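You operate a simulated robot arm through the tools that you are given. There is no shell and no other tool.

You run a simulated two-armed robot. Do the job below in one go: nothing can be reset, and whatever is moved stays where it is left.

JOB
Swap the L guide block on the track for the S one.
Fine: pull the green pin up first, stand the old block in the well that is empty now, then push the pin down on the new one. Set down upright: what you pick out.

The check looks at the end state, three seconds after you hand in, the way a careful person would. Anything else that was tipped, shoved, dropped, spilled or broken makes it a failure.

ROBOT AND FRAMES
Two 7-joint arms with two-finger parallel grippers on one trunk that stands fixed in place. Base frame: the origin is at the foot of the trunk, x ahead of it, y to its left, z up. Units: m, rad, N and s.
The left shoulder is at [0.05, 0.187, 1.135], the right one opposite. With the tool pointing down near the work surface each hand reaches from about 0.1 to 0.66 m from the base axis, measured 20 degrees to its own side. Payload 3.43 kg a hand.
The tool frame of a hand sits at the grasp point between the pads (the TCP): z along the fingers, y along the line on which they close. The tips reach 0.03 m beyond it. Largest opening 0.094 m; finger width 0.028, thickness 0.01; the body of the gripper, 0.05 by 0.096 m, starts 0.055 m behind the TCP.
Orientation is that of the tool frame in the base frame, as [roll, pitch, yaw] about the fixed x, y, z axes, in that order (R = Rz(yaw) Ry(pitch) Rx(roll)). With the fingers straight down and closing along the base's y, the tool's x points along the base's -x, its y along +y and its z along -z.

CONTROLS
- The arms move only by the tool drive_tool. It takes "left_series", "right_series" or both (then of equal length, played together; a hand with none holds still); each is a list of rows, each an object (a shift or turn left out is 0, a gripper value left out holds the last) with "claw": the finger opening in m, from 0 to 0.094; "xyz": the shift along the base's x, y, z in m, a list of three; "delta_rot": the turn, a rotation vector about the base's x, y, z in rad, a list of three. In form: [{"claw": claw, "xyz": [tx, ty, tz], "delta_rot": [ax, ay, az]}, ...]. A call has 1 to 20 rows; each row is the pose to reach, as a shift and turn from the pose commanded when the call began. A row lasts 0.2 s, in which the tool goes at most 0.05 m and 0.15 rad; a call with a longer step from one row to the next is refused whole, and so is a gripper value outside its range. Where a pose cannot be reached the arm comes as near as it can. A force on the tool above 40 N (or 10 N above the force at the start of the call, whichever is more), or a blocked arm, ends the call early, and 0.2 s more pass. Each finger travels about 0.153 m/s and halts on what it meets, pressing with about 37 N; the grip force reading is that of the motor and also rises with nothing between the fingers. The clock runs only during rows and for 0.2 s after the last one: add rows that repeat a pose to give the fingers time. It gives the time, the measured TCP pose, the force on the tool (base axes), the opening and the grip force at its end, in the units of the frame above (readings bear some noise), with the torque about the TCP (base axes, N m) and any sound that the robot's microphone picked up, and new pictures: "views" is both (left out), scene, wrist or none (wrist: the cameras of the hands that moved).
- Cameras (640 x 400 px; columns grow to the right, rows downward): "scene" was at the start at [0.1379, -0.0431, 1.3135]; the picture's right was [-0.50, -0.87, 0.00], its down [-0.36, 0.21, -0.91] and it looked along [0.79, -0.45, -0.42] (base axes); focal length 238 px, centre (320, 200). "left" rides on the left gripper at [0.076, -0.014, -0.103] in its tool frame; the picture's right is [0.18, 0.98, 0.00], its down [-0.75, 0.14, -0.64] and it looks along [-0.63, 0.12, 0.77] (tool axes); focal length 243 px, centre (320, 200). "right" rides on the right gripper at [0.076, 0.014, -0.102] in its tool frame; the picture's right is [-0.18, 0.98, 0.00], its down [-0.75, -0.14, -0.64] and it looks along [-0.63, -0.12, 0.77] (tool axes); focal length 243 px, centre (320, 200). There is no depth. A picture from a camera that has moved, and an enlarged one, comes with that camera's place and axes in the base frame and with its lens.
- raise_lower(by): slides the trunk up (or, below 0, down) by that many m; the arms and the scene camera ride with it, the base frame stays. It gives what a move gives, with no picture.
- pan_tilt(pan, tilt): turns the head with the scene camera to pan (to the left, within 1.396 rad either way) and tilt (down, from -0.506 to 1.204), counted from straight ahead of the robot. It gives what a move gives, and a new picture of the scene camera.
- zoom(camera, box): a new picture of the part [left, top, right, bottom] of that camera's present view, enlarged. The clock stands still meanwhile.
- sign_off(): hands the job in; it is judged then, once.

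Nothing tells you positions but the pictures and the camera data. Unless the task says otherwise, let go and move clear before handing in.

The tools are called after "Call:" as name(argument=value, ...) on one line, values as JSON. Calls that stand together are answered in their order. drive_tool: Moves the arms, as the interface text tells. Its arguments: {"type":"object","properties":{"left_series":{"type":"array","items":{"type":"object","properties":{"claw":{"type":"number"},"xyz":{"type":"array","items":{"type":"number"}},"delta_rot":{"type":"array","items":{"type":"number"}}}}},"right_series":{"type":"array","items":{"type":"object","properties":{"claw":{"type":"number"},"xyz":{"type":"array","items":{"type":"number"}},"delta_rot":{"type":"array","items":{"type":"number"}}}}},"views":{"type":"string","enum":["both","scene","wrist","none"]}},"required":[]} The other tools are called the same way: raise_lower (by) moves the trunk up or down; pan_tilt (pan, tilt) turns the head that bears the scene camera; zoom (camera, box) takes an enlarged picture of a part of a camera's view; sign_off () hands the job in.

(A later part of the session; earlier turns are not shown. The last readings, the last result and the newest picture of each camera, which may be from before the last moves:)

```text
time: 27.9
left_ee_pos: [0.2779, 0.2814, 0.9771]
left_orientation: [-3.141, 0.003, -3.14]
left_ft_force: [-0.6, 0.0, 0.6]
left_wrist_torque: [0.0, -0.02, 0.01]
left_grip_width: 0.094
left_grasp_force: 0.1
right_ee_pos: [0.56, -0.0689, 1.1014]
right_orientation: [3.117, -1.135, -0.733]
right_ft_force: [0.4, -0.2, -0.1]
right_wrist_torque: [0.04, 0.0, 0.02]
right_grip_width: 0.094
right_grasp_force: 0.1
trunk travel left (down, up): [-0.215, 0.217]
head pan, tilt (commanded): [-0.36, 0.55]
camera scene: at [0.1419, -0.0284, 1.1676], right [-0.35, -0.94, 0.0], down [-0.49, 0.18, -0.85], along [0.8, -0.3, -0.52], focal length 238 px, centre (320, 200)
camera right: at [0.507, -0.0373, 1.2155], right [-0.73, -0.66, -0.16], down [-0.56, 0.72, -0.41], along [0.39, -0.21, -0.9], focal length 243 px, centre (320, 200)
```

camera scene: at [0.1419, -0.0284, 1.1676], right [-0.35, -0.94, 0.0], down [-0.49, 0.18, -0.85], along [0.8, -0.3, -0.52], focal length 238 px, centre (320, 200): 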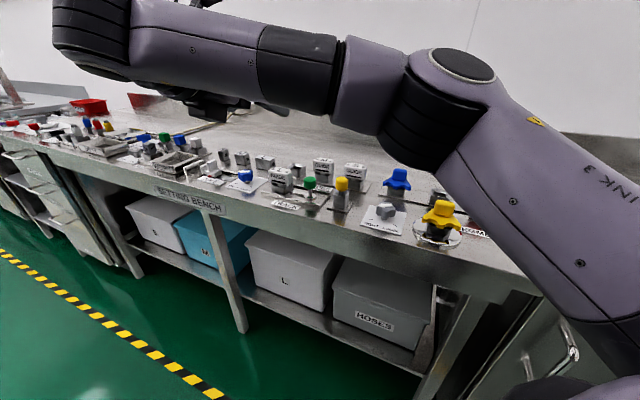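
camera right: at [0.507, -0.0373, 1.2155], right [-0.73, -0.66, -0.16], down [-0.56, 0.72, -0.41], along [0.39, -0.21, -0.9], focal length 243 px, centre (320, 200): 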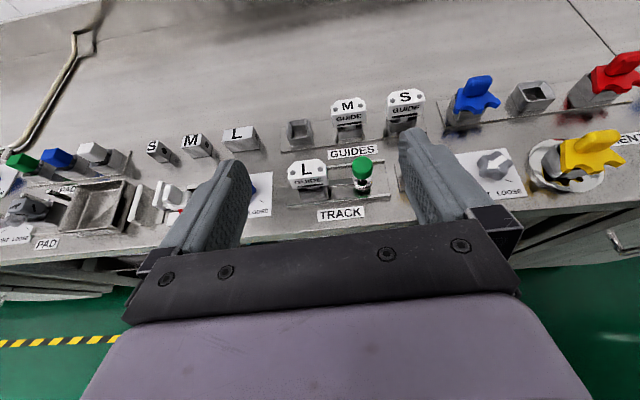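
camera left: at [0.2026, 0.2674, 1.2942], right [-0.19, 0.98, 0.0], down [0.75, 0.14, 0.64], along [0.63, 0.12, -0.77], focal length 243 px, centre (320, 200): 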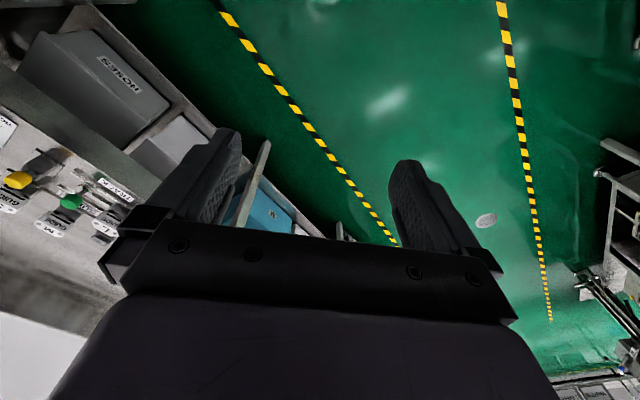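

I now have a clean overhead view of the track, the L block, the green pin and the wells. I'll zoom in to measure.

Call:
zoom(camera="right", box=[264, 140, 392, 220])

Call:
zoom(camera="right", box=[272, 80, 432, 180])

Call:
zoom(camera="scene", box=[256, 145, 384, 225])

Call:
zoom(camera="scene", box=[260, 155, 324, 195])

Call:
zoom(camera="scene", box=[316, 150, 380, 190])

```text
5.00 times, centred on (328, 180) of right
camera zoom: at [0.507, -0.0373, 1.2155], right [-0.73, -0.66, -0.16], down [-0.56, 0.72, -0.41], along [0.39, -0.21, -0.9], focal length 1213 px, centre (280, 300)
```

zoom: 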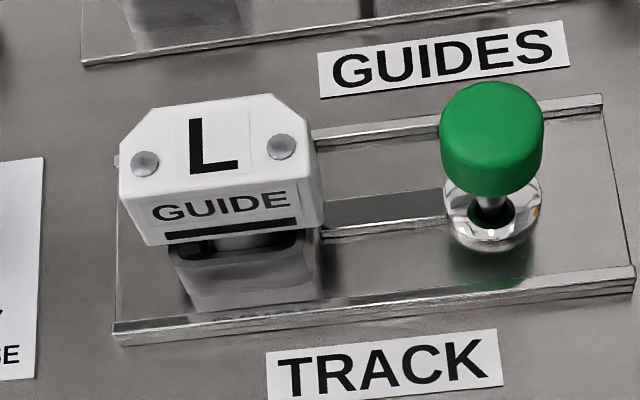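

```text
4.00 times, centred on (352, 130) of right
camera zoom: at [0.507, -0.0373, 1.2155], right [-0.73, -0.66, -0.16], down [-0.56, 0.72, -0.41], along [0.39, -0.21, -0.9], focal length 970 px, centre (192, 480)
```

zoom: 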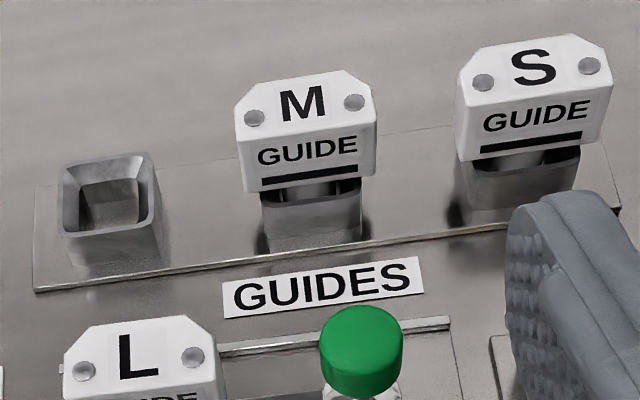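

```text
5.00 times, centred on (320, 185) of scene
camera zoom: at [0.1419, -0.0284, 1.1676], right [-0.35, -0.94, 0.0], down [-0.49, 0.18, -0.85], along [0.8, -0.3, -0.52], focal length 1191 px, centre (320, 275)
```

zoom: 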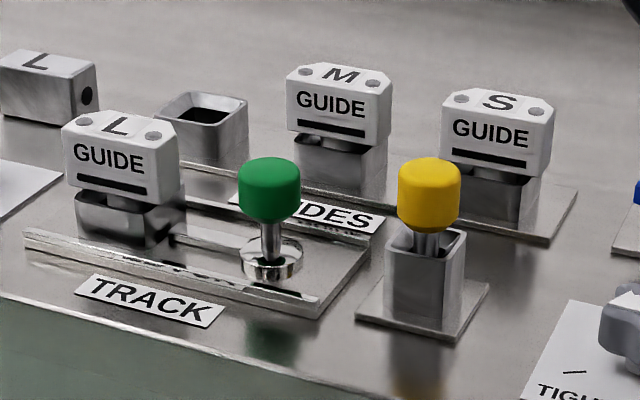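

```text
10.00 times, centred on (292, 175) of scene
camera zoom: at [0.1419, -0.0284, 1.1676], right [-0.35, -0.94, 0.0], down [-0.49, 0.18, -0.85], along [0.8, -0.3, -0.52], focal length 2382 px, centre (600, 450)
```

zoom: 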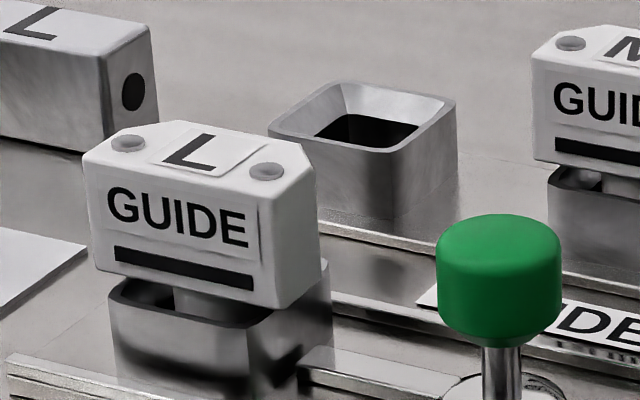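

```text
10.00 times, centred on (348, 170) of scene
camera zoom: at [0.1419, -0.0284, 1.1676], right [-0.35, -0.94, 0.0], down [-0.49, 0.18, -0.85], along [0.8, -0.3, -0.52], focal length 2382 px, centre (40, 500)
```

zoom: 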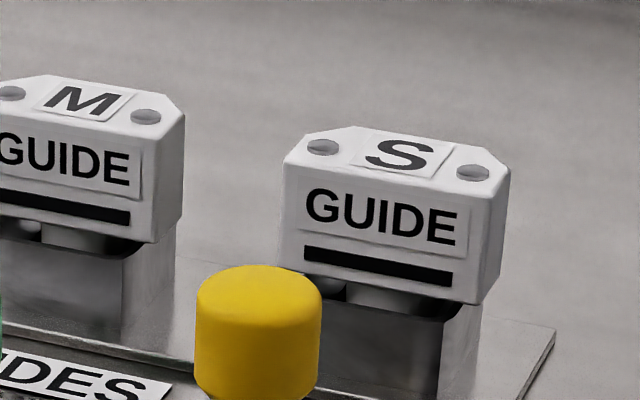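

Measured now: L head centre about [0.679, -0.128, top 0.923], S about [0.643, -0.319, top 0.921], empty well about [0.772, -0.195, rim 0.886]. The green knob is about [0.627, -0.189, 0.903] with a 30 mm diameter, and the bench runs at 45°. I'll move to a hover just in front of the green knob, aligned with the bench.

Call:
drive_tool(right_series=[{"xyz": [0.005, -0.02, -0.03], "delta_rot": [0.004, -0.003, -0.015], "claw": 0.06}, {"xyz": [0.01, -0.04, -0.06], "delta_rot": [0.008, -0.007, -0.03], "claw": 0.06}, {"xyz": [0.015, -0.055, -0.095], "delta_rot": [0.008, -0.007, -0.03], "claw": 0.06}, {"xyz": [0.02, -0.071, -0.131], "delta_rot": [0.008, -0.007, -0.03], "claw": 0.06}, {"xyz": [0.02, -0.071, -0.141], "delta_rot": [0.008, -0.007, -0.03], "claw": 0.06}, {"xyz": [0.02, -0.071, -0.141], "delta_rot": [0.008, -0.007, -0.03], "claw": 0.06}], views="both")

```text
time: 29.2
left_ee_pos: [0.2791, 0.2809, 0.977]
left_orientation: [-3.141, 0.001, -3.14]
left_ft_force: [0.3, 0.9, -0.1]
left_wrist_torque: [0.0, -0.02, 0.0]
left_grip_width: 0.094
left_grasp_force: 0.1
right_ee_pos: [0.578, -0.14, 0.9596]
right_orientation: [-3.14, -1.132, -0.786]
right_ft_force: [0.7, 0.7, 0.3]
right_wrist_torque: [0.0, 0.01, 0.01]
right_grip_width: 0.0602
right_grasp_force: 0.1
trunk travel left (down, up): [-0.215, 0.217]
head pan, tilt (commanded): [-0.36, 0.55]
camera scene: at [0.142, -0.0286, 1.1676], right [-0.35, -0.94, 0.0], down [-0.49, 0.18, -0.85], along [0.8, -0.3, -0.52], focal length 238 px, centre (320, 200)
camera right: at [0.5243, -0.1081, 1.0726], right [-0.75, -0.64, -0.17], down [-0.54, 0.74, -0.41], along [0.39, -0.22, -0.9], focal length 243 px, centre (320, 200)
```

scene: 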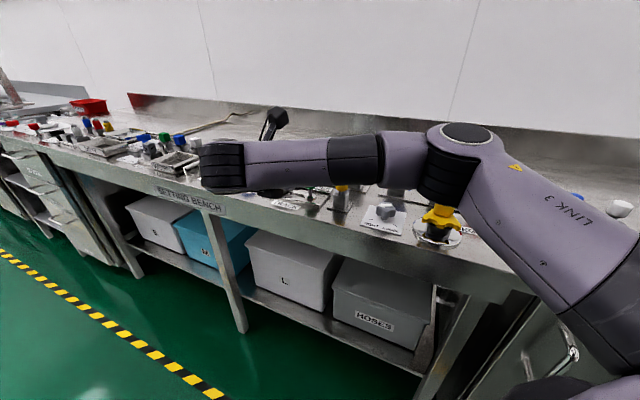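
right: 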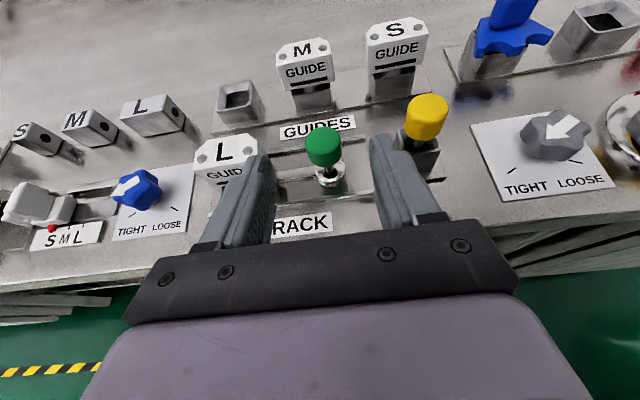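

The green knob lies between the open fingers. I'll zoom to refine its position before the final approach.

Call:
zoom(camera="right", box=[264, 110, 392, 190])

Call:
zoom(camera="right", box=[184, 60, 312, 140])

```text
5.00 times, centred on (328, 150) of right
camera zoom: at [0.5243, -0.1081, 1.0726], right [-0.75, -0.64, -0.17], down [-0.54, 0.74, -0.41], along [0.39, -0.22, -0.9], focal length 1213 px, centre (280, 450)
```

zoom: 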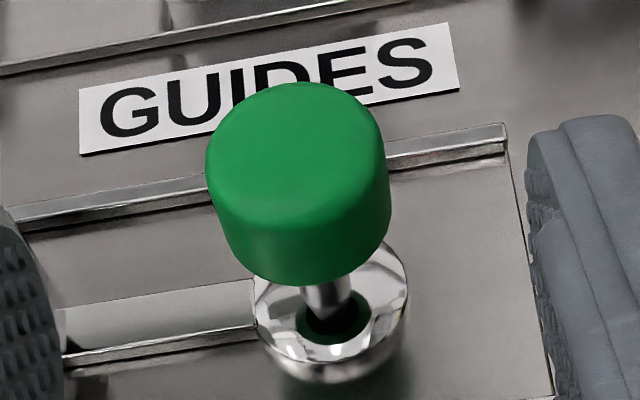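

```text
5.00 times, centred on (248, 100) of right
camera zoom: at [0.5243, -0.1081, 1.0726], right [-0.75, -0.64, -0.17], down [-0.54, 0.74, -0.41], along [0.39, -0.22, -0.9], focal length 1213 px, centre (680, 700)
```

zoom: 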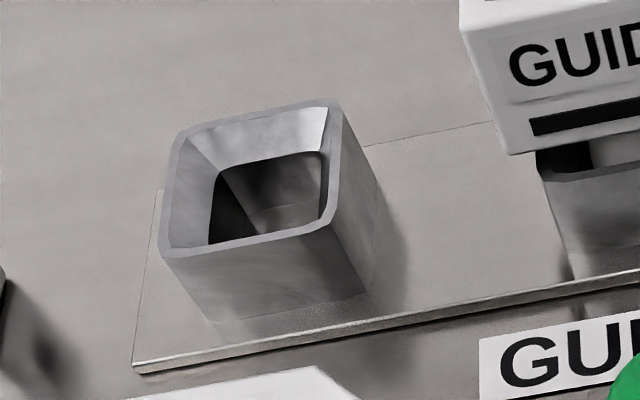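

The refined knob position matches the earlier estimate. I'll slide the open fingers around it.

Call:
drive_tool(right_series=[{"xyz": [0.015, -0.0145, -0.018]}, {"xyz": [0.03, -0.029, -0.036]}, {"xyz": [0.044, -0.0435, -0.0536]}, {"xyz": [0.044, -0.0435, -0.0536]}], views="wrist")

```text
time: 30.2
left_ee_pos: [0.2802, 0.2798, 0.9756]
left_orientation: [-3.14, 0.002, -3.14]
left_ft_force: [0.0, -1.2, 0.5]
left_wrist_torque: [0.0, 0.0, 0.0]
left_grip_width: 0.0942
left_grasp_force: 0.0
right_ee_pos: [0.622, -0.1841, 0.9061]
right_orientation: [3.141, -1.132, -0.783]
right_ft_force: [-0.1, -0.2, -0.3]
right_wrist_torque: [-0.02, 0.02, 0.01]
right_grip_width: 0.0599
right_grasp_force: 0.0
trunk travel left (down, up): [-0.215, 0.217]
head pan, tilt (commanded): [-0.36, 0.55]
camera right: at [0.5691, -0.153, 1.019], right [-0.75, -0.64, -0.17], down [-0.54, 0.74, -0.41], along [0.39, -0.22, -0.9], focal length 243 px, centre (320, 200)
```

right: 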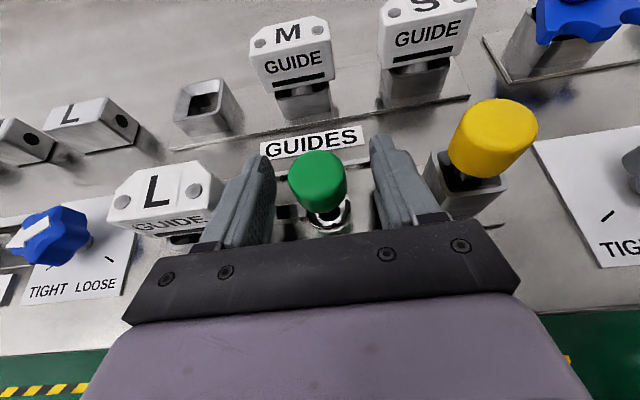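

The knob is centred between the fingers. I'll close on it.

Call:
drive_tool(right_series=[{"claw": 0.045}, {"claw": 0.03}, {"claw": 0.02}, {"claw": 0.02}], views="wrist")

```text
time: 31.2
left_ee_pos: [0.2795, 0.2823, 0.9767]
left_orientation: [3.142, 0.003, -3.14]
left_ft_force: [-0.4, -0.1, -0.6]
left_wrist_torque: [0.02, 0.01, 0.0]
left_grip_width: 0.0942
left_grasp_force: 0.0
right_ee_pos: [0.6213, -0.1832, 0.9068]
right_orientation: [-3.137, -1.134, -0.786]
right_ft_force: [6.6, 1.2, 4.2]
right_wrist_torque: [0.12, -0.06, 0.03]
right_grip_width: 0.0302
right_grasp_force: 44.9
trunk travel left (down, up): [-0.215, 0.217]
head pan, tilt (commanded): [-0.36, 0.55]
camera right: at [0.569, -0.1524, 1.0202], right [-0.75, -0.64, -0.17], down [-0.54, 0.74, -0.41], along [0.39, -0.22, -0.9], focal length 243 px, centre (320, 200)
```

right: 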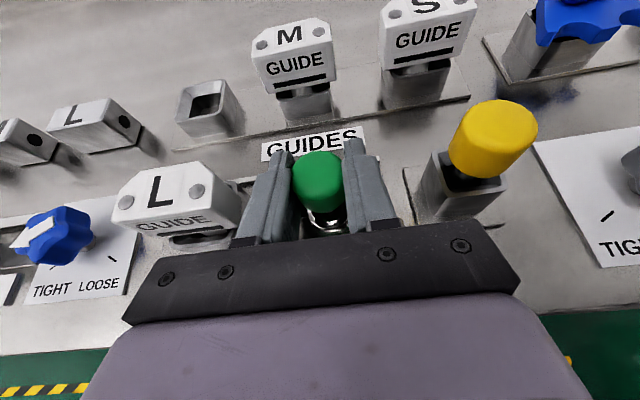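

Gripped at 30 mm. Now I'll pull straight up slowly and watch the force.

Call:
drive_tool(right_series=[{"xyz": [0, 0, 0.004]}, {"xyz": [0, 0, 0.008]}, {"xyz": [0, 0, 0.012]}, {"xyz": [0, 0, 0.012]}], views="wrist")

```text
time: 32.2
left_ee_pos: [0.2776, 0.2806, 0.9767]
left_orientation: [-3.141, 0.002, 3.141]
left_ft_force: [-0.4, -0.2, -0.9]
left_wrist_torque: [0.02, 0.0, 0.01]
left_grip_width: 0.0941
left_grasp_force: 0.0
right_ee_pos: [0.623, -0.1839, 0.9172]
right_orientation: [3.139, -1.132, -0.782]
right_ft_force: [-8.3, -3.6, -2.6]
right_wrist_torque: [0.24, 0.81, 0.03]
right_grip_width: 0.0298
right_grasp_force: 44.5
trunk travel left (down, up): [-0.215, 0.217]
head pan, tilt (commanded): [-0.36, 0.55]
camera right: at [0.5695, -0.1521, 1.0304], right [-0.75, -0.64, -0.17], down [-0.54, 0.74, -0.41], along [0.38, -0.22, -0.9], focal length 243 px, centre (320, 200)
```

right: 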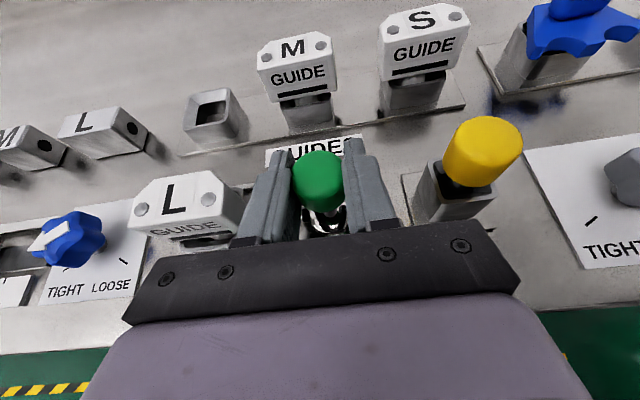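

The pin rises with the fingers and the force is small. I'll keep pulling.

Call:
drive_tool(right_series=[{"xyz": [0, 0, 0.004]}, {"xyz": [0, 0, 0.008]}, {"xyz": [0, 0, 0.012]}, {"xyz": [0, 0, 0.012]}], views="wrist")

Call:
zoom(camera="right", box=[264, 140, 392, 220])

```text
time: 33.2
left_ee_pos: [0.28, 0.2809, 0.9764]
left_orientation: [3.141, 0.0, -3.14]
left_ft_force: [-0.2, -0.3, 0.0]
left_wrist_torque: [0.0, 0.01, -0.01]
left_grip_width: 0.0939
left_grasp_force: 0.1
right_ee_pos: [0.6222, -0.1842, 0.9282]
right_orientation: [3.137, -1.132, -0.781]
right_ft_force: [-2.3, -3.3, -11.1]
right_wrist_torque: [-0.4, -0.53, -0.03]
right_grip_width: 0.0297
right_grasp_force: 44.6
trunk travel left (down, up): [-0.215, 0.217]
head pan, tilt (commanded): [-0.36, 0.55]
camera right: at [0.5693, -0.152, 1.0408], right [-0.75, -0.64, -0.16], down [-0.54, 0.74, -0.41], along [0.38, -0.22, -0.9], focal length 243 px, centre (320, 200)
```

right: 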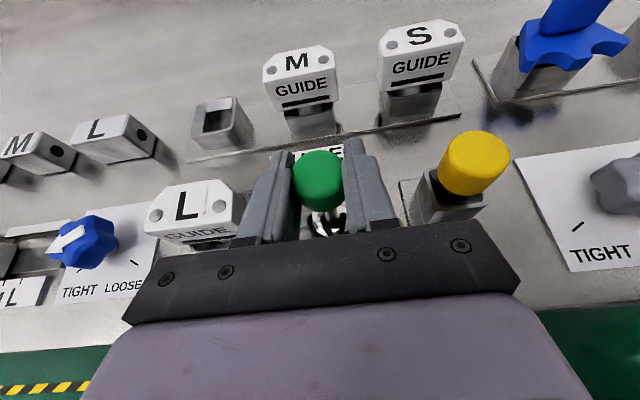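

```text
5.00 times, centred on (328, 180) of right
camera zoom: at [0.5693, -0.152, 1.0408], right [-0.75, -0.64, -0.16], down [-0.54, 0.74, -0.41], along [0.38, -0.22, -0.9], focal length 1213 px, centre (280, 300)
```

zoom: 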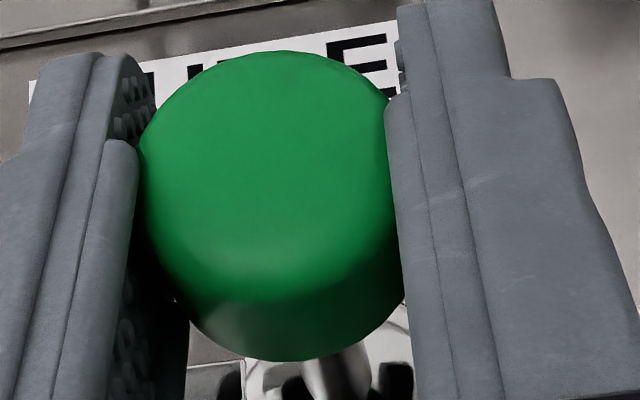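

The downward pull has grown to about 11 N, so I may be near the top stop. One small increment more to check.

Call:
drive_tool(right_series=[{"xyz": [0, 0, 0.002]}, {"xyz": [0, 0, 0.004]}, {"xyz": [0, 0, 0.004]}], views="wrist")

Call:
zoom(camera="right", box=[264, 140, 392, 220])

```text
time: 34.0
left_ee_pos: [0.2813, 0.2804, 0.9754]
left_orientation: [3.141, -0.001, -3.141]
left_ft_force: [0.9, -0.6, -0.4]
left_wrist_torque: [0.02, -0.01, -0.02]
left_grip_width: 0.094
left_grasp_force: 0.1
right_ee_pos: [0.6224, -0.1819, 0.9281]
right_orientation: [3.128, -1.121, -0.769]
right_ft_force: [-1.3, -1.5, -26.2]
right_wrist_torque: [-0.13, -0.08, 0.05]
right_grip_width: 0.0294
right_grasp_force: 45.3
trunk travel left (down, up): [-0.215, 0.217]
head pan, tilt (commanded): [-0.36, 0.55]
camera right: at [0.5701, -0.152, 1.0421], right [-0.75, -0.64, -0.16], down [-0.54, 0.74, -0.4], along [0.38, -0.22, -0.9], focal length 243 px, centre (320, 200)
```

right: 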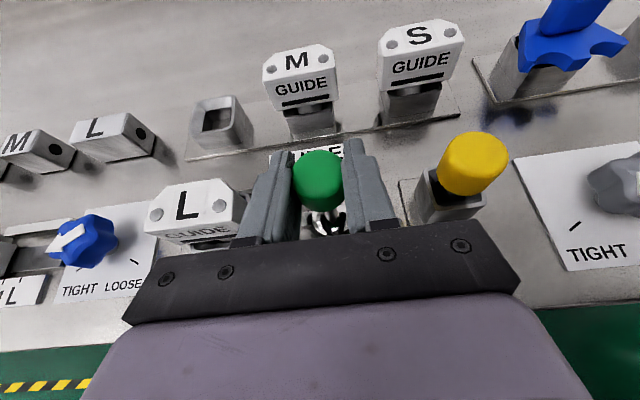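

```text
5.00 times, centred on (328, 180) of right
camera zoom: at [0.5701, -0.152, 1.0421], right [-0.75, -0.64, -0.16], down [-0.54, 0.74, -0.4], along [0.38, -0.22, -0.9], focal length 1213 px, centre (280, 300)
```

zoom: 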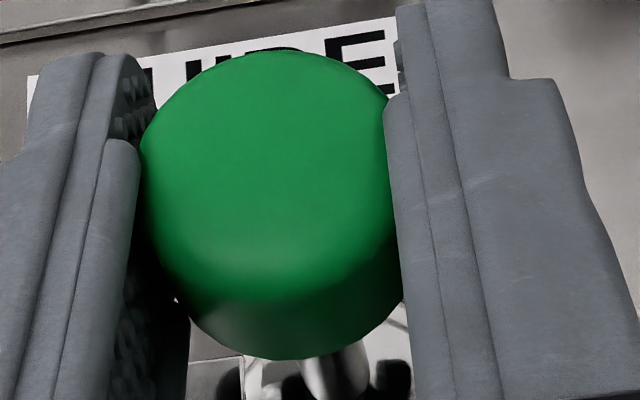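

That's the top stop: the force jumped with no further travel, after about 21 mm of lift. I'll ease the pull off, open the fingers, and see whether the pin stays up.

Call:
drive_tool(right_series=[{"xyz": [0, 0, -0.0045]}, {"xyz": [0, 0, -0.0045]}, {"xyz": [0, 0, -0.0045], "claw": 0.036}, {"xyz": [0, 0, -0.0045], "claw": 0.045}, {"xyz": [0, 0, -0.0045], "claw": 0.06}, {"xyz": [0, 0, -0.0045], "claw": 0.06}], views="wrist")

Call:
zoom(camera="right", box=[264, 140, 392, 220])

```text
time: 35.5
left_ee_pos: [0.2782, 0.2807, 0.9756]
left_orientation: [3.141, 0.001, -3.141]
left_ft_force: [-0.1, 0.9, -1.1]
left_wrist_torque: [-0.03, 0.01, 0.0]
left_grip_width: 0.0941
left_grasp_force: 0.1
right_ee_pos: [0.6207, -0.1819, 0.9289]
right_orientation: [-3.14, -1.133, -0.784]
right_ft_force: [0.6, 0.6, 0.4]
right_wrist_torque: [-0.01, 0.01, 0.01]
right_grip_width: 0.06
right_grasp_force: 0.1
trunk travel left (down, up): [-0.215, 0.217]
head pan, tilt (commanded): [-0.36, 0.55]
camera right: at [0.5683, -0.1511, 1.042], right [-0.75, -0.64, -0.17], down [-0.54, 0.74, -0.41], along [0.39, -0.22, -0.9], focal length 243 px, centre (320, 200)
```

right: 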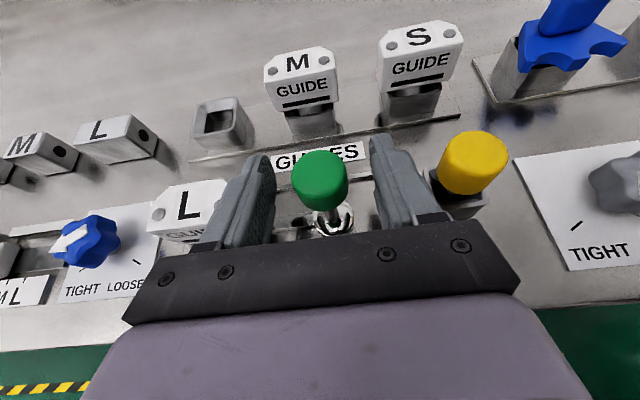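

```text
5.00 times, centred on (328, 180) of right
camera zoom: at [0.5683, -0.1511, 1.042], right [-0.75, -0.64, -0.17], down [-0.54, 0.74, -0.41], along [0.39, -0.22, -0.9], focal length 1213 px, centre (280, 300)
```

zoom: 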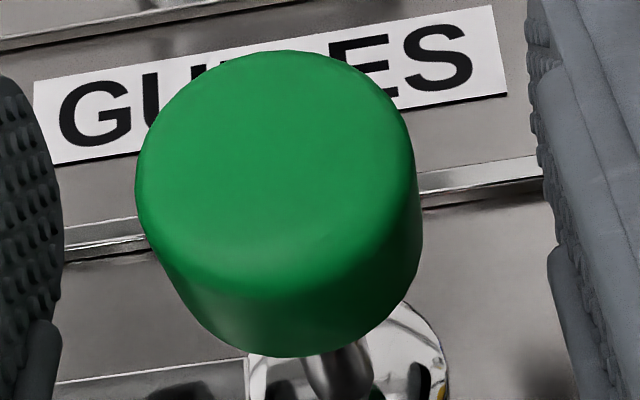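

The pin stays up on its own. Next I'll back away from it and hover in front of the L block, tilting to 75° so the same grip also works at the far well.

Call:
drive_tool(right_series=[{"xyz": [-0.02, 0.02, 0.012], "claw": 0.06}, {"xyz": [-0.04, 0.04, 0.03], "claw": 0.06}, {"xyz": [-0.042, 0.08, 0.03], "delta_rot": [-0.062, -0.062, 0], "claw": 0.072}, {"xyz": [-0.042, 0.12, 0.03], "delta_rot": [-0.1245, -0.1245, 0], "claw": 0.072}, {"xyz": [-0.022, 0.134, 0.012], "delta_rot": [-0.1245, -0.1245, 0], "claw": 0.072}, {"xyz": [-0.022, 0.134, 0.012], "delta_rot": [-0.1245, -0.1245, 0], "claw": 0.072}], views="both")

Call:
zoom(camera="right", box=[224, 80, 416, 200])

```text
time: 36.9
left_ee_pos: [0.2797, 0.282, 0.9765]
left_orientation: [3.141, 0.002, -3.141]
left_ft_force: [-1.0, 0.5, -0.4]
left_wrist_torque: [-0.01, 0.01, 0.02]
left_grip_width: 0.0939
left_grasp_force: 0.2
right_ee_pos: [0.6028, -0.0459, 0.9421]
right_orientation: [-3.14, -1.309, -0.787]
right_ft_force: [-0.8, -0.3, -0.4]
right_wrist_torque: [-0.03, 0.0, 0.02]
right_grip_width: 0.0722
right_grasp_force: 0.0
trunk travel left (down, up): [-0.215, 0.217]
head pan, tilt (commanded): [-0.36, 0.55]
camera scene: at [0.1422, -0.0285, 1.1675], right [-0.35, -0.94, 0.0], down [-0.49, 0.18, -0.85], along [0.8, -0.3, -0.52], focal length 238 px, centre (320, 200)
camera right: at [0.5365, -0.0013, 1.0431], right [-0.73, -0.66, -0.18], down [-0.48, 0.68, -0.56], along [0.49, -0.32, -0.81], focal length 243 px, centre (320, 200)
```

scene: 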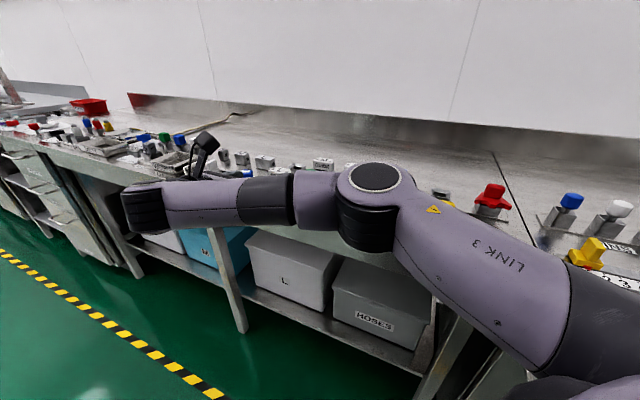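
right: 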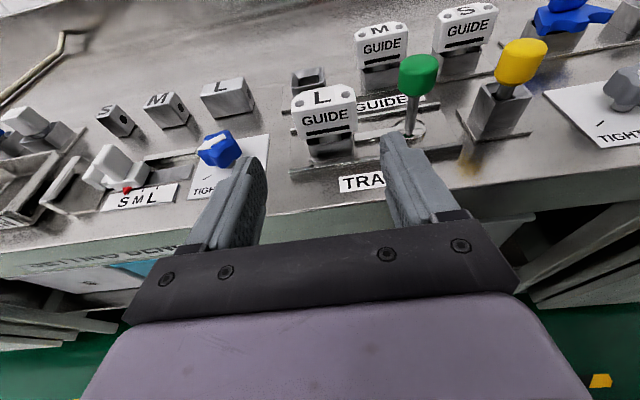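

```text
3.33 times, centred on (320, 140) of right
camera zoom: at [0.5365, -0.0013, 1.0431], right [-0.73, -0.66, -0.18], down [-0.48, 0.68, -0.56], along [0.49, -0.32, -0.81], focal length 809 px, centre (320, 400)
```

zoom: 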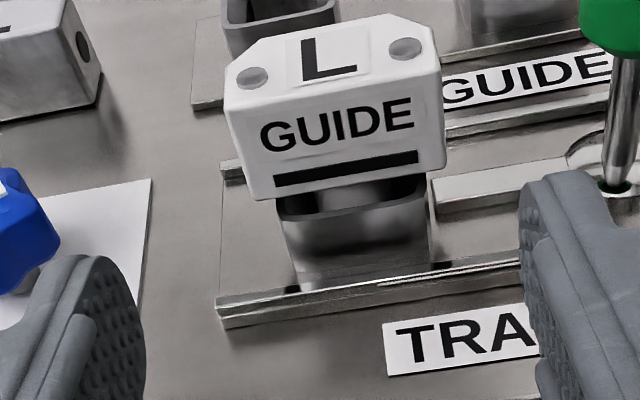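

The raised pin is clearly visible, and the L block's centre resolves to [0.679, -0.129]. I'll move in along the tool axis so the fingers straddle its head.

Call:
drive_tool(right_series=[{"xyz": [0.01, -0.016, -0.005]}, {"xyz": [0.026, -0.032, -0.012]}, {"xyz": [0.042, -0.048, -0.019]}, {"xyz": [0.0571, -0.0638, -0.0269]}, {"xyz": [0.0571, -0.0638, -0.0269]}], views="wrist")

Call:
zoom(camera="right", box=[224, 100, 416, 220])

```text
time: 38.0
left_ee_pos: [0.2782, 0.281, 0.9772]
left_orientation: [-3.141, 0.002, -3.141]
left_ft_force: [-0.1, -0.1, -0.2]
left_wrist_torque: [-0.02, -0.01, 0.01]
left_grip_width: 0.0943
left_grasp_force: 0.0
right_ee_pos: [0.6584, -0.1117, 0.9135]
right_orientation: [-3.142, -1.307, -0.784]
right_ft_force: [-0.4, -0.7, -0.5]
right_wrist_torque: [-0.05, 0.0, 0.02]
right_grip_width: 0.072
right_grasp_force: 0.1
trunk travel left (down, up): [-0.215, 0.217]
head pan, tilt (commanded): [-0.36, 0.55]
camera right: at [0.5924, -0.0669, 1.0136], right [-0.73, -0.66, -0.18], down [-0.48, 0.68, -0.56], along [0.49, -0.32, -0.81], focal length 243 px, centre (320, 200)
```

right: 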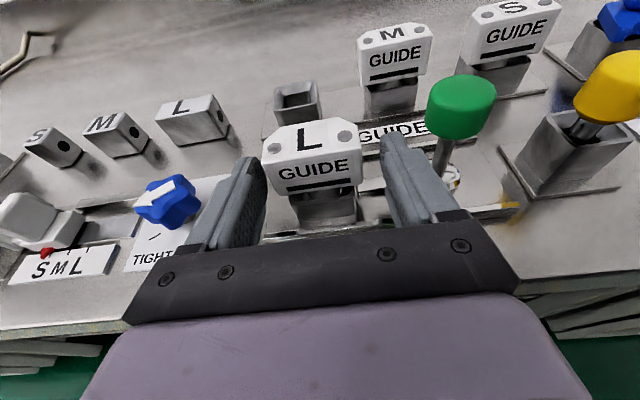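

```text
3.33 times, centred on (320, 160) of right
camera zoom: at [0.5924, -0.0669, 1.0136], right [-0.73, -0.66, -0.18], down [-0.48, 0.68, -0.56], along [0.49, -0.32, -0.81], focal length 809 px, centre (320, 333)
```

zoom: 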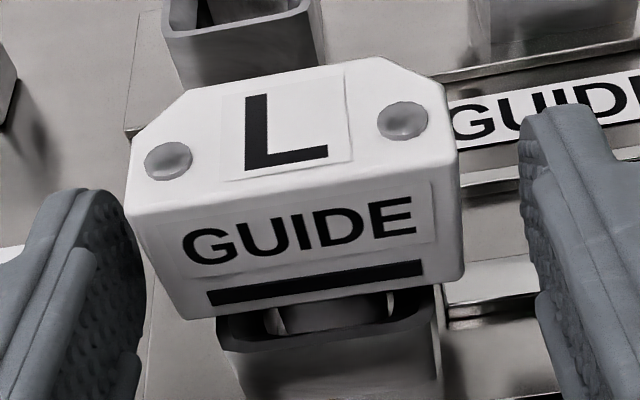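

The head sits between the fingers about 2.5 mm off-centre. I'll centre on it and then close gently.

Call:
drive_tool(right_series=[{"xyz": [0.002, 0.002, 0.0005]}, {"xyz": [0.002, 0.002, 0.0005], "claw": 0.066}, {"xyz": [0.002, 0.002, 0.0005], "claw": 0.06}, {"xyz": [0.002, 0.002, 0.0005], "claw": 0.057}, {"xyz": [0.002, 0.002, 0.0005], "claw": 0.057}], views="wrist")

Call:
zoom(camera="right", box=[224, 100, 416, 220])

```text
time: 39.2
left_ee_pos: [0.2795, 0.2821, 0.9761]
left_orientation: [3.141, 0.002, 3.141]
left_ft_force: [-0.1, 0.2, 0.9]
left_wrist_torque: [0.02, -0.02, -0.01]
left_grip_width: 0.0943
left_grasp_force: 0.1
right_ee_pos: [0.6601, -0.1108, 0.9136]
right_orientation: [3.141, -1.31, -0.783]
right_ft_force: [-0.1, -0.3, -0.2]
right_wrist_torque: [0.03, 0.0, 0.02]
right_grip_width: 0.057
right_grasp_force: 0.0
trunk travel left (down, up): [-0.215, 0.217]
head pan, tilt (commanded): [-0.36, 0.55]
camera right: at [0.593, -0.0659, 1.0146], right [-0.73, -0.66, -0.18], down [-0.48, 0.68, -0.56], along [0.49, -0.32, -0.81], focal length 243 px, centre (320, 200)
```

right: 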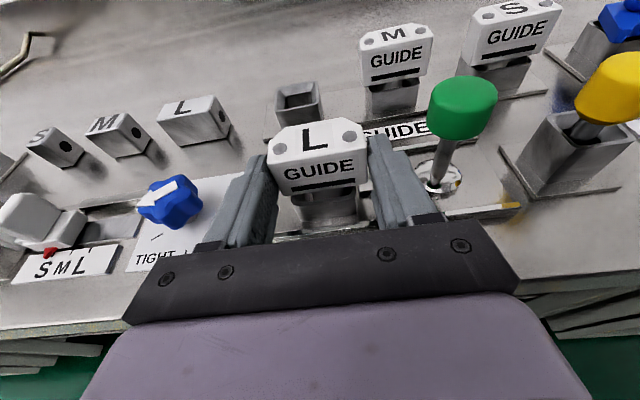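

```text
3.33 times, centred on (320, 160) of right
camera zoom: at [0.593, -0.0659, 1.0146], right [-0.73, -0.66, -0.18], down [-0.48, 0.68, -0.56], along [0.49, -0.32, -0.81], focal length 809 px, centre (320, 333)
```

zoom: 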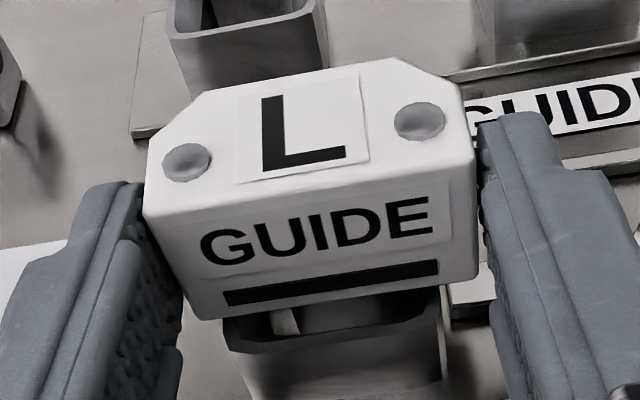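

The fingers are centred with only small gaps. I'll push forward 4 mm for more pad overlap and then close fully.

Call:
drive_tool(right_series=[{"xyz": [0.0028, -0.0028, -0.0005]}, {"xyz": [0.0028, -0.0028, -0.0005]}, {"xyz": [0.0028, -0.0028, -0.0005], "claw": 0.05}, {"xyz": [0.0028, -0.0028, -0.0005], "claw": 0.046}, {"xyz": [0.0028, -0.0028, -0.0005], "claw": 0.046}], views="wrist")

Call:
zoom(camera="right", box=[224, 100, 416, 220])

```text
time: 40.5
left_ee_pos: [0.2792, 0.281, 0.9757]
left_orientation: [3.14, 0.002, 3.14]
left_ft_force: [-1.1, -0.3, 0.0]
left_wrist_torque: [0.0, -0.02, -0.02]
left_grip_width: 0.0939
left_grasp_force: 0.0
right_ee_pos: [0.663, -0.1135, 0.9153]
right_orientation: [3.141, -1.308, -0.783]
right_ft_force: [1.2, -0.4, 0.8]
right_wrist_torque: [0.02, -0.01, 0.01]
right_grip_width: 0.0551
right_grasp_force: 37.0
trunk travel left (down, up): [-0.215, 0.217]
head pan, tilt (commanded): [-0.36, 0.55]
camera right: at [0.5961, -0.0684, 1.015], right [-0.73, -0.66, -0.18], down [-0.48, 0.68, -0.56], along [0.49, -0.32, -0.81], focal length 243 px, centre (320, 200)
```

right: 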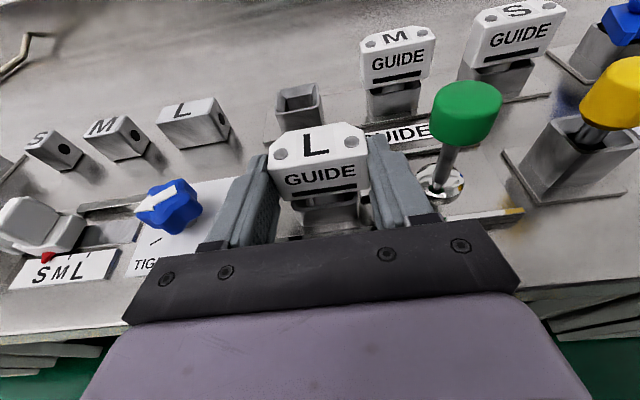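

```text
3.33 times, centred on (320, 160) of right
camera zoom: at [0.5961, -0.0684, 1.015], right [-0.73, -0.66, -0.18], down [-0.48, 0.68, -0.56], along [0.49, -0.32, -0.81], focal length 809 px, centre (320, 333)
```

zoom: 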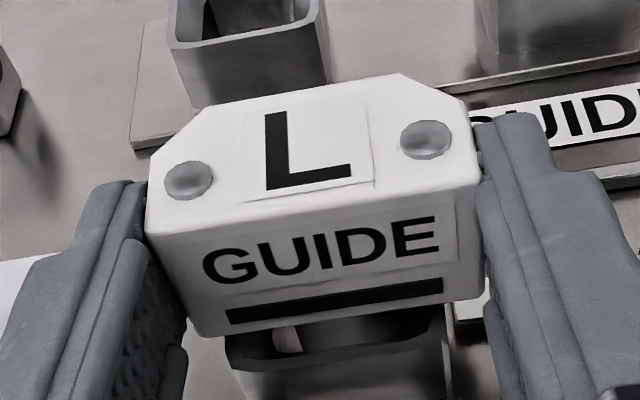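

Gripped on a 55 mm head with almost no side force. Now I'll lift slowly and watch the force.

Call:
drive_tool(right_series=[{"xyz": [0, 0, 0.004]}, {"xyz": [0, 0, 0.009]}, {"xyz": [0, 0, 0.014]}, {"xyz": [0, 0, 0.02]}, {"xyz": [0, 0, 0.02]}], views="wrist")

Call:
zoom(camera="right", box=[224, 100, 416, 220])

```text
time: 41.6
left_ee_pos: [0.2788, 0.2807, 0.9761]
left_orientation: [3.141, 0.002, 3.141]
left_ft_force: [0.3, -0.1, -0.3]
left_wrist_torque: [-0.01, 0.0, 0.02]
left_grip_width: 0.094
left_grasp_force: 0.0
right_ee_pos: [0.6622, -0.1123, 0.9339]
right_orientation: [3.141, -1.309, -0.785]
right_ft_force: [0.6, 1.3, 0.0]
right_wrist_torque: [0.02, 0.02, 0.01]
right_grip_width: 0.0554
right_grasp_force: 36.9
trunk travel left (down, up): [-0.215, 0.217]
head pan, tilt (commanded): [-0.36, 0.55]
camera right: at [0.5953, -0.0686, 1.0345], right [-0.73, -0.66, -0.18], down [-0.48, 0.68, -0.56], along [0.49, -0.32, -0.81], focal length 243 px, centre (320, 200)
```

right: 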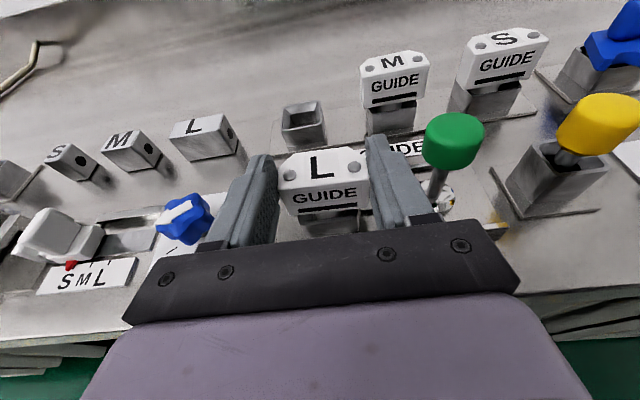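

```text
3.33 times, centred on (320, 160) of right
camera zoom: at [0.5953, -0.0686, 1.0345], right [-0.73, -0.66, -0.18], down [-0.48, 0.68, -0.56], along [0.49, -0.32, -0.81], focal length 809 px, centre (320, 333)
```

zoom: 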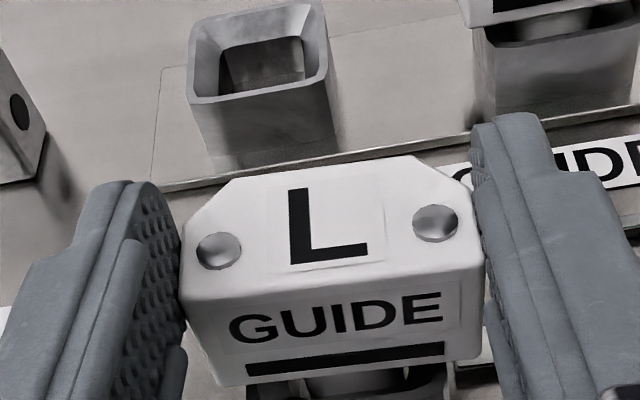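

The fingers slid up the head while the block stayed put, so something still holds it. I'll check whether the pin is really still fully up and look at the latch between the pin and the socket.

Call:
zoom(camera="right", box=[384, 100, 512, 240])

Call:
zoom(camera="right", box=[270, 180, 370, 242])

Call:
zoom(camera="scene", box=[200, 130, 420, 260])

```text
2.86 times, centred on (448, 170) of right
camera zoom: at [0.5953, -0.0686, 1.0345], right [-0.73, -0.66, -0.18], down [-0.48, 0.68, -0.56], along [0.49, -0.32, -0.81], focal length 693 px, centre (-46, 286)
```

zoom: 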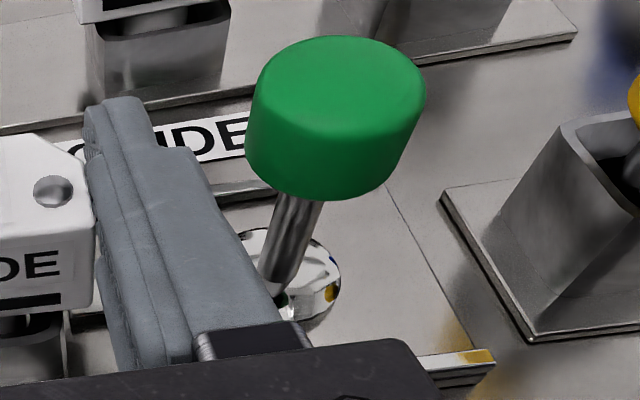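

```text
6.40 times, centred on (320, 211) of right
camera zoom: at [0.5953, -0.0686, 1.0345], right [-0.73, -0.66, -0.18], down [-0.48, 0.68, -0.56], along [0.49, -0.32, -0.81], focal length 1553 px, centre (320, 130)
```

zoom: 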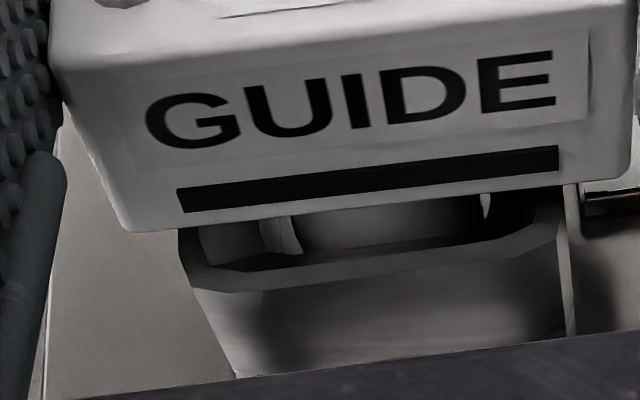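

```text
2.91 times, centred on (310, 195) of scene
camera zoom: at [0.1421, -0.0286, 1.1675], right [-0.35, -0.94, 0.0], down [-0.49, 0.18, -0.85], along [0.8, -0.3, -0.52], focal length 693 px, centre (349, 214)
```

zoom: 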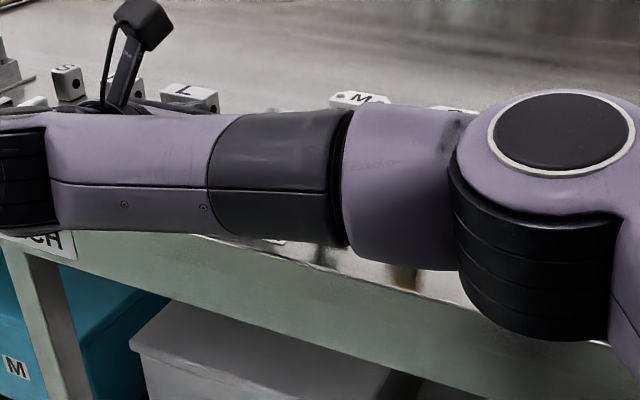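

The rod stands fully raised, so the pin is up. I'll regrip at the original height and lift in very small steps, reading the force each time to see what's holding the block.

Call:
drive_tool(right_series=[{"claw": 0.06}, {"claw": 0.062}, {"xyz": [0, 0, -0.01], "claw": 0.062}, {"xyz": [0, 0, -0.021], "claw": 0.062}, {"xyz": [0.004, -0.004, -0.0225], "claw": 0.062}, {"xyz": [0.0042, -0.0042, -0.0225], "claw": 0.062}, {"xyz": [0.0042, -0.0042, -0.0225], "claw": 0.046}, {"xyz": [0.0042, -0.0042, -0.0225], "claw": 0.046}], views="wrist")

Call:
zoom(camera="right", box=[224, 100, 416, 220])

```text
time: 43.5
left_ee_pos: [0.2779, 0.28, 0.9767]
left_orientation: [3.141, 0.003, -3.141]
left_ft_force: [-0.5, -0.2, 0.8]
left_wrist_torque: [-0.02, 0.01, 0.01]
left_grip_width: 0.0939
left_grasp_force: 0.1
right_ee_pos: [0.6673, -0.1177, 0.9114]
right_orientation: [3.141, -1.31, -0.783]
right_ft_force: [1.8, 1.2, 1.5]
right_wrist_torque: [0.02, -0.07, 0.04]
right_grip_width: 0.0549
right_grasp_force: 36.8
trunk travel left (down, up): [-0.215, 0.217]
head pan, tilt (commanded): [-0.36, 0.55]
camera right: at [0.6004, -0.0727, 1.0125], right [-0.73, -0.66, -0.18], down [-0.48, 0.68, -0.56], along [0.49, -0.32, -0.81], focal length 243 px, centre (320, 200)
```

right: 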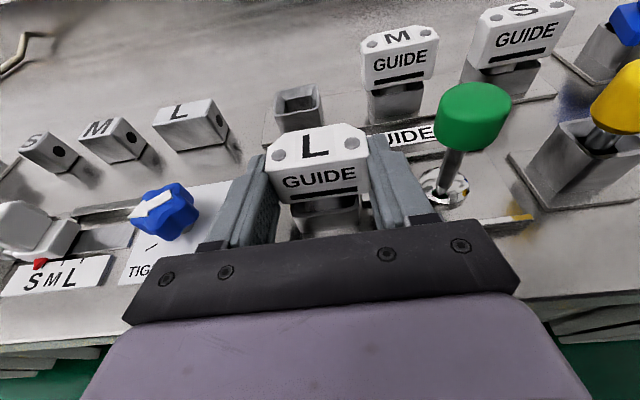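

```text
3.33 times, centred on (320, 160) of right
camera zoom: at [0.6004, -0.0727, 1.0125], right [-0.73, -0.66, -0.18], down [-0.48, 0.68, -0.56], along [0.49, -0.32, -0.81], focal length 809 px, centre (320, 333)
```

zoom: 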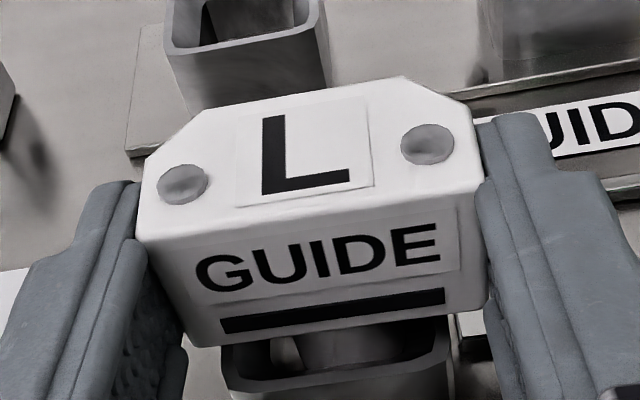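

Regripped with deeper overlap. I'll lift by 3 mm and read the force.

Call:
drive_tool(right_series=[{"xyz": [0, 0, 0.0015]}, {"xyz": [0, 0, 0.003]}], views="none")

Call:
drive_tool(right_series=[{"xyz": [0, 0, 0.0015]}, {"xyz": [0, 0, 0.003]}], views="none")

Call:
drive_tool(right_series=[{"xyz": [0, 0, 0.0015]}, {"xyz": [0, 0, 0.003]}], views="wrist")

Call:
zoom(camera="right", box=[224, 100, 416, 220])

```text
time: 44.0
left_ee_pos: [0.2796, 0.2822, 0.9752]
left_orientation: [3.141, 0.0, 3.14]
left_ft_force: [0.2, 0.3, 0.5]
left_wrist_torque: [0.02, 0.0, 0.04]
left_grip_width: 0.0937
left_grasp_force: 0.0
right_ee_pos: [0.6674, -0.1174, 0.9121]
right_orientation: [3.139, -1.307, -0.778]
right_ft_force: [7.4, 6.6, -4.4]
right_wrist_torque: [0.38, -0.26, 0.24]
right_grip_width: 0.0548
right_grasp_force: 36.9
trunk travel left (down, up): [-0.215, 0.217]
head pan, tilt (commanded): [-0.36, 0.55]
```

```text
time: 44.6
left_ee_pos: [0.2793, 0.2805, 0.9754]
left_orientation: [-3.14, 0.001, -3.139]
left_ft_force: [-0.5, 0.5, 0.4]
left_wrist_torque: [-0.03, -0.01, 0.01]
left_grip_width: 0.0939
left_grasp_force: 0.1
right_ee_pos: [0.6675, -0.1174, 0.9176]
right_orientation: [3.136, -1.307, -0.778]
right_ft_force: [7.9, 8.0, -5.5]
right_wrist_torque: [0.45, -0.28, 0.23]
right_grip_width: 0.055
right_grasp_force: 36.7
trunk travel left (down, up): [-0.215, 0.217]
head pan, tilt (commanded): [-0.36, 0.55]
```

```text
time: 45.2
left_ee_pos: [0.2802, 0.2816, 0.9748]
left_orientation: [-3.141, 0.0, 3.141]
left_ft_force: [-0.1, 0.6, 0.9]
left_wrist_torque: [-0.02, -0.02, -0.03]
left_grip_width: 0.0939
left_grasp_force: 0.1
right_ee_pos: [0.6653, -0.1178, 0.9198]
right_orientation: [3.136, -1.309, -0.777]
right_ft_force: [10.1, 9.2, -5.2]
right_wrist_torque: [0.46, -0.3, 0.27]
right_grip_width: 0.055
right_grasp_force: 37.4
trunk travel left (down, up): [-0.215, 0.217]
head pan, tilt (commanded): [-0.36, 0.55]
camera right: at [0.5998, -0.0725, 1.0204], right [-0.73, -0.66, -0.18], down [-0.48, 0.67, -0.56], along [0.49, -0.32, -0.81], focal length 243 px, centre (320, 200)
```

right: 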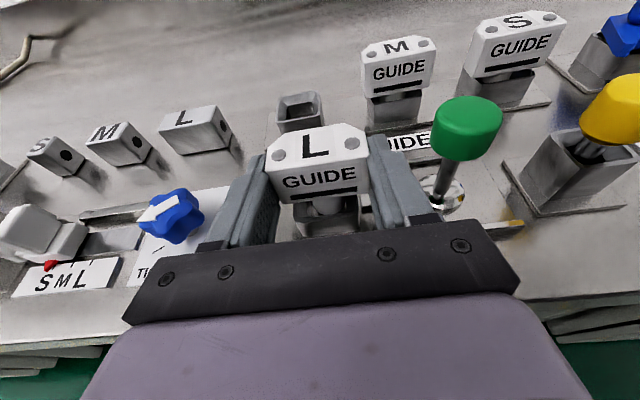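

```text
3.33 times, centred on (320, 160) of right
camera zoom: at [0.5998, -0.0725, 1.0204], right [-0.73, -0.66, -0.18], down [-0.48, 0.67, -0.56], along [0.49, -0.32, -0.81], focal length 809 px, centre (320, 333)
```

zoom: 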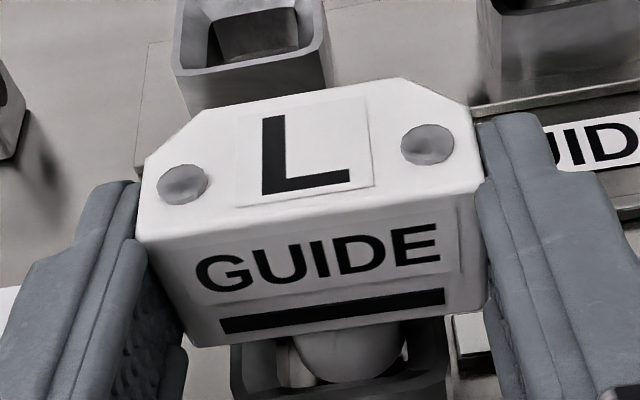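

With the deeper grip the block now rises with the fingers, and its round neck is coming out. There's a sideways force of about 13 N along the bench, so I'll shift slightly to relieve it and continue lifting.

Call:
drive_tool(right_series=[{"xyz": [0.0012, 0.0012, 0.001]}, {"xyz": [0.0015, 0.0015, 0.003]}, {"xyz": [0.0015, 0.0015, 0.003]}], views="none")

Call:
drive_tool(right_series=[{"xyz": [0, 0, 0.003]}, {"xyz": [0, 0, 0.006]}, {"xyz": [0, 0, 0.006]}], views="wrist")

Call:
zoom(camera="right", box=[224, 100, 416, 220])

```text
time: 46.0
left_ee_pos: [0.2796, 0.2808, 0.9762]
left_orientation: [3.14, 0.002, 3.14]
left_ft_force: [-0.4, -0.2, -0.6]
left_wrist_torque: [0.02, 0.0, 0.02]
left_grip_width: 0.0938
left_grasp_force: 0.1
right_ee_pos: [0.667, -0.1176, 0.9237]
right_orientation: [3.142, -1.311, -0.783]
right_ft_force: [0.5, 0.5, -1.5]
right_wrist_torque: [0.08, -0.08, 0.05]
right_grip_width: 0.0551
right_grasp_force: 37.7
trunk travel left (down, up): [-0.215, 0.217]
head pan, tilt (commanded): [-0.36, 0.55]
```

```text
time: 46.9
left_ee_pos: [0.2789, 0.2817, 0.9763]
left_orientation: [-3.14, 0.003, -3.141]
left_ft_force: [0.5, -0.4, 0.2]
left_wrist_torque: [-0.01, -0.01, -0.02]
left_grip_width: 0.0939
left_grasp_force: 0.2
right_ee_pos: [0.6667, -0.117, 0.9308]
right_orientation: [3.141, -1.309, -0.785]
right_ft_force: [0.6, 1.7, -1.1]
right_wrist_torque: [0.01, 0.0, -0.01]
right_grip_width: 0.0549
right_grasp_force: 37.3
trunk travel left (down, up): [-0.215, 0.217]
head pan, tilt (commanded): [-0.36, 0.55]
camera right: at [0.6005, -0.0715, 1.031], right [-0.73, -0.66, -0.18], down [-0.48, 0.68, -0.56], along [0.49, -0.32, -0.81], focal length 243 px, centre (320, 200)
```

right: 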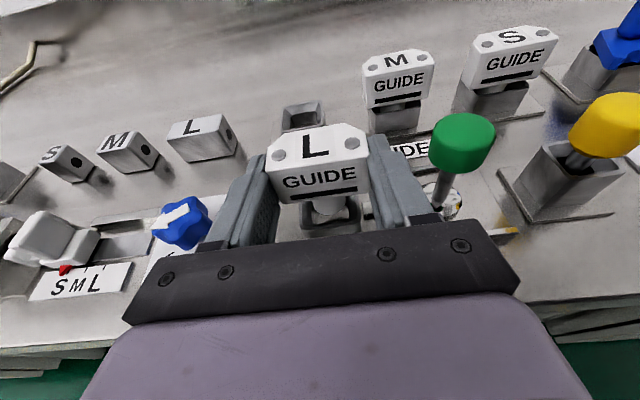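

```text
3.33 times, centred on (320, 160) of right
camera zoom: at [0.6005, -0.0715, 1.031], right [-0.73, -0.66, -0.18], down [-0.48, 0.68, -0.56], along [0.49, -0.32, -0.81], focal length 809 px, centre (320, 333)
```

zoom: 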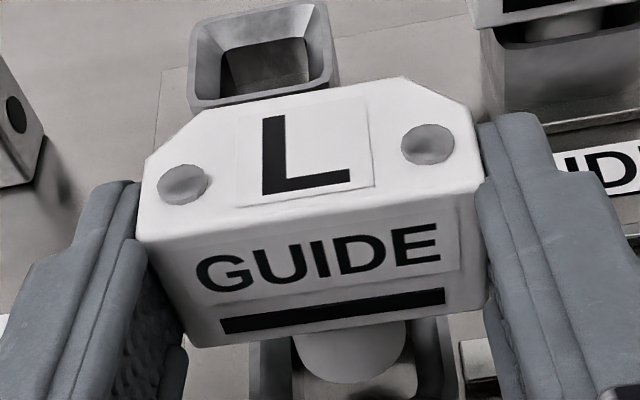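

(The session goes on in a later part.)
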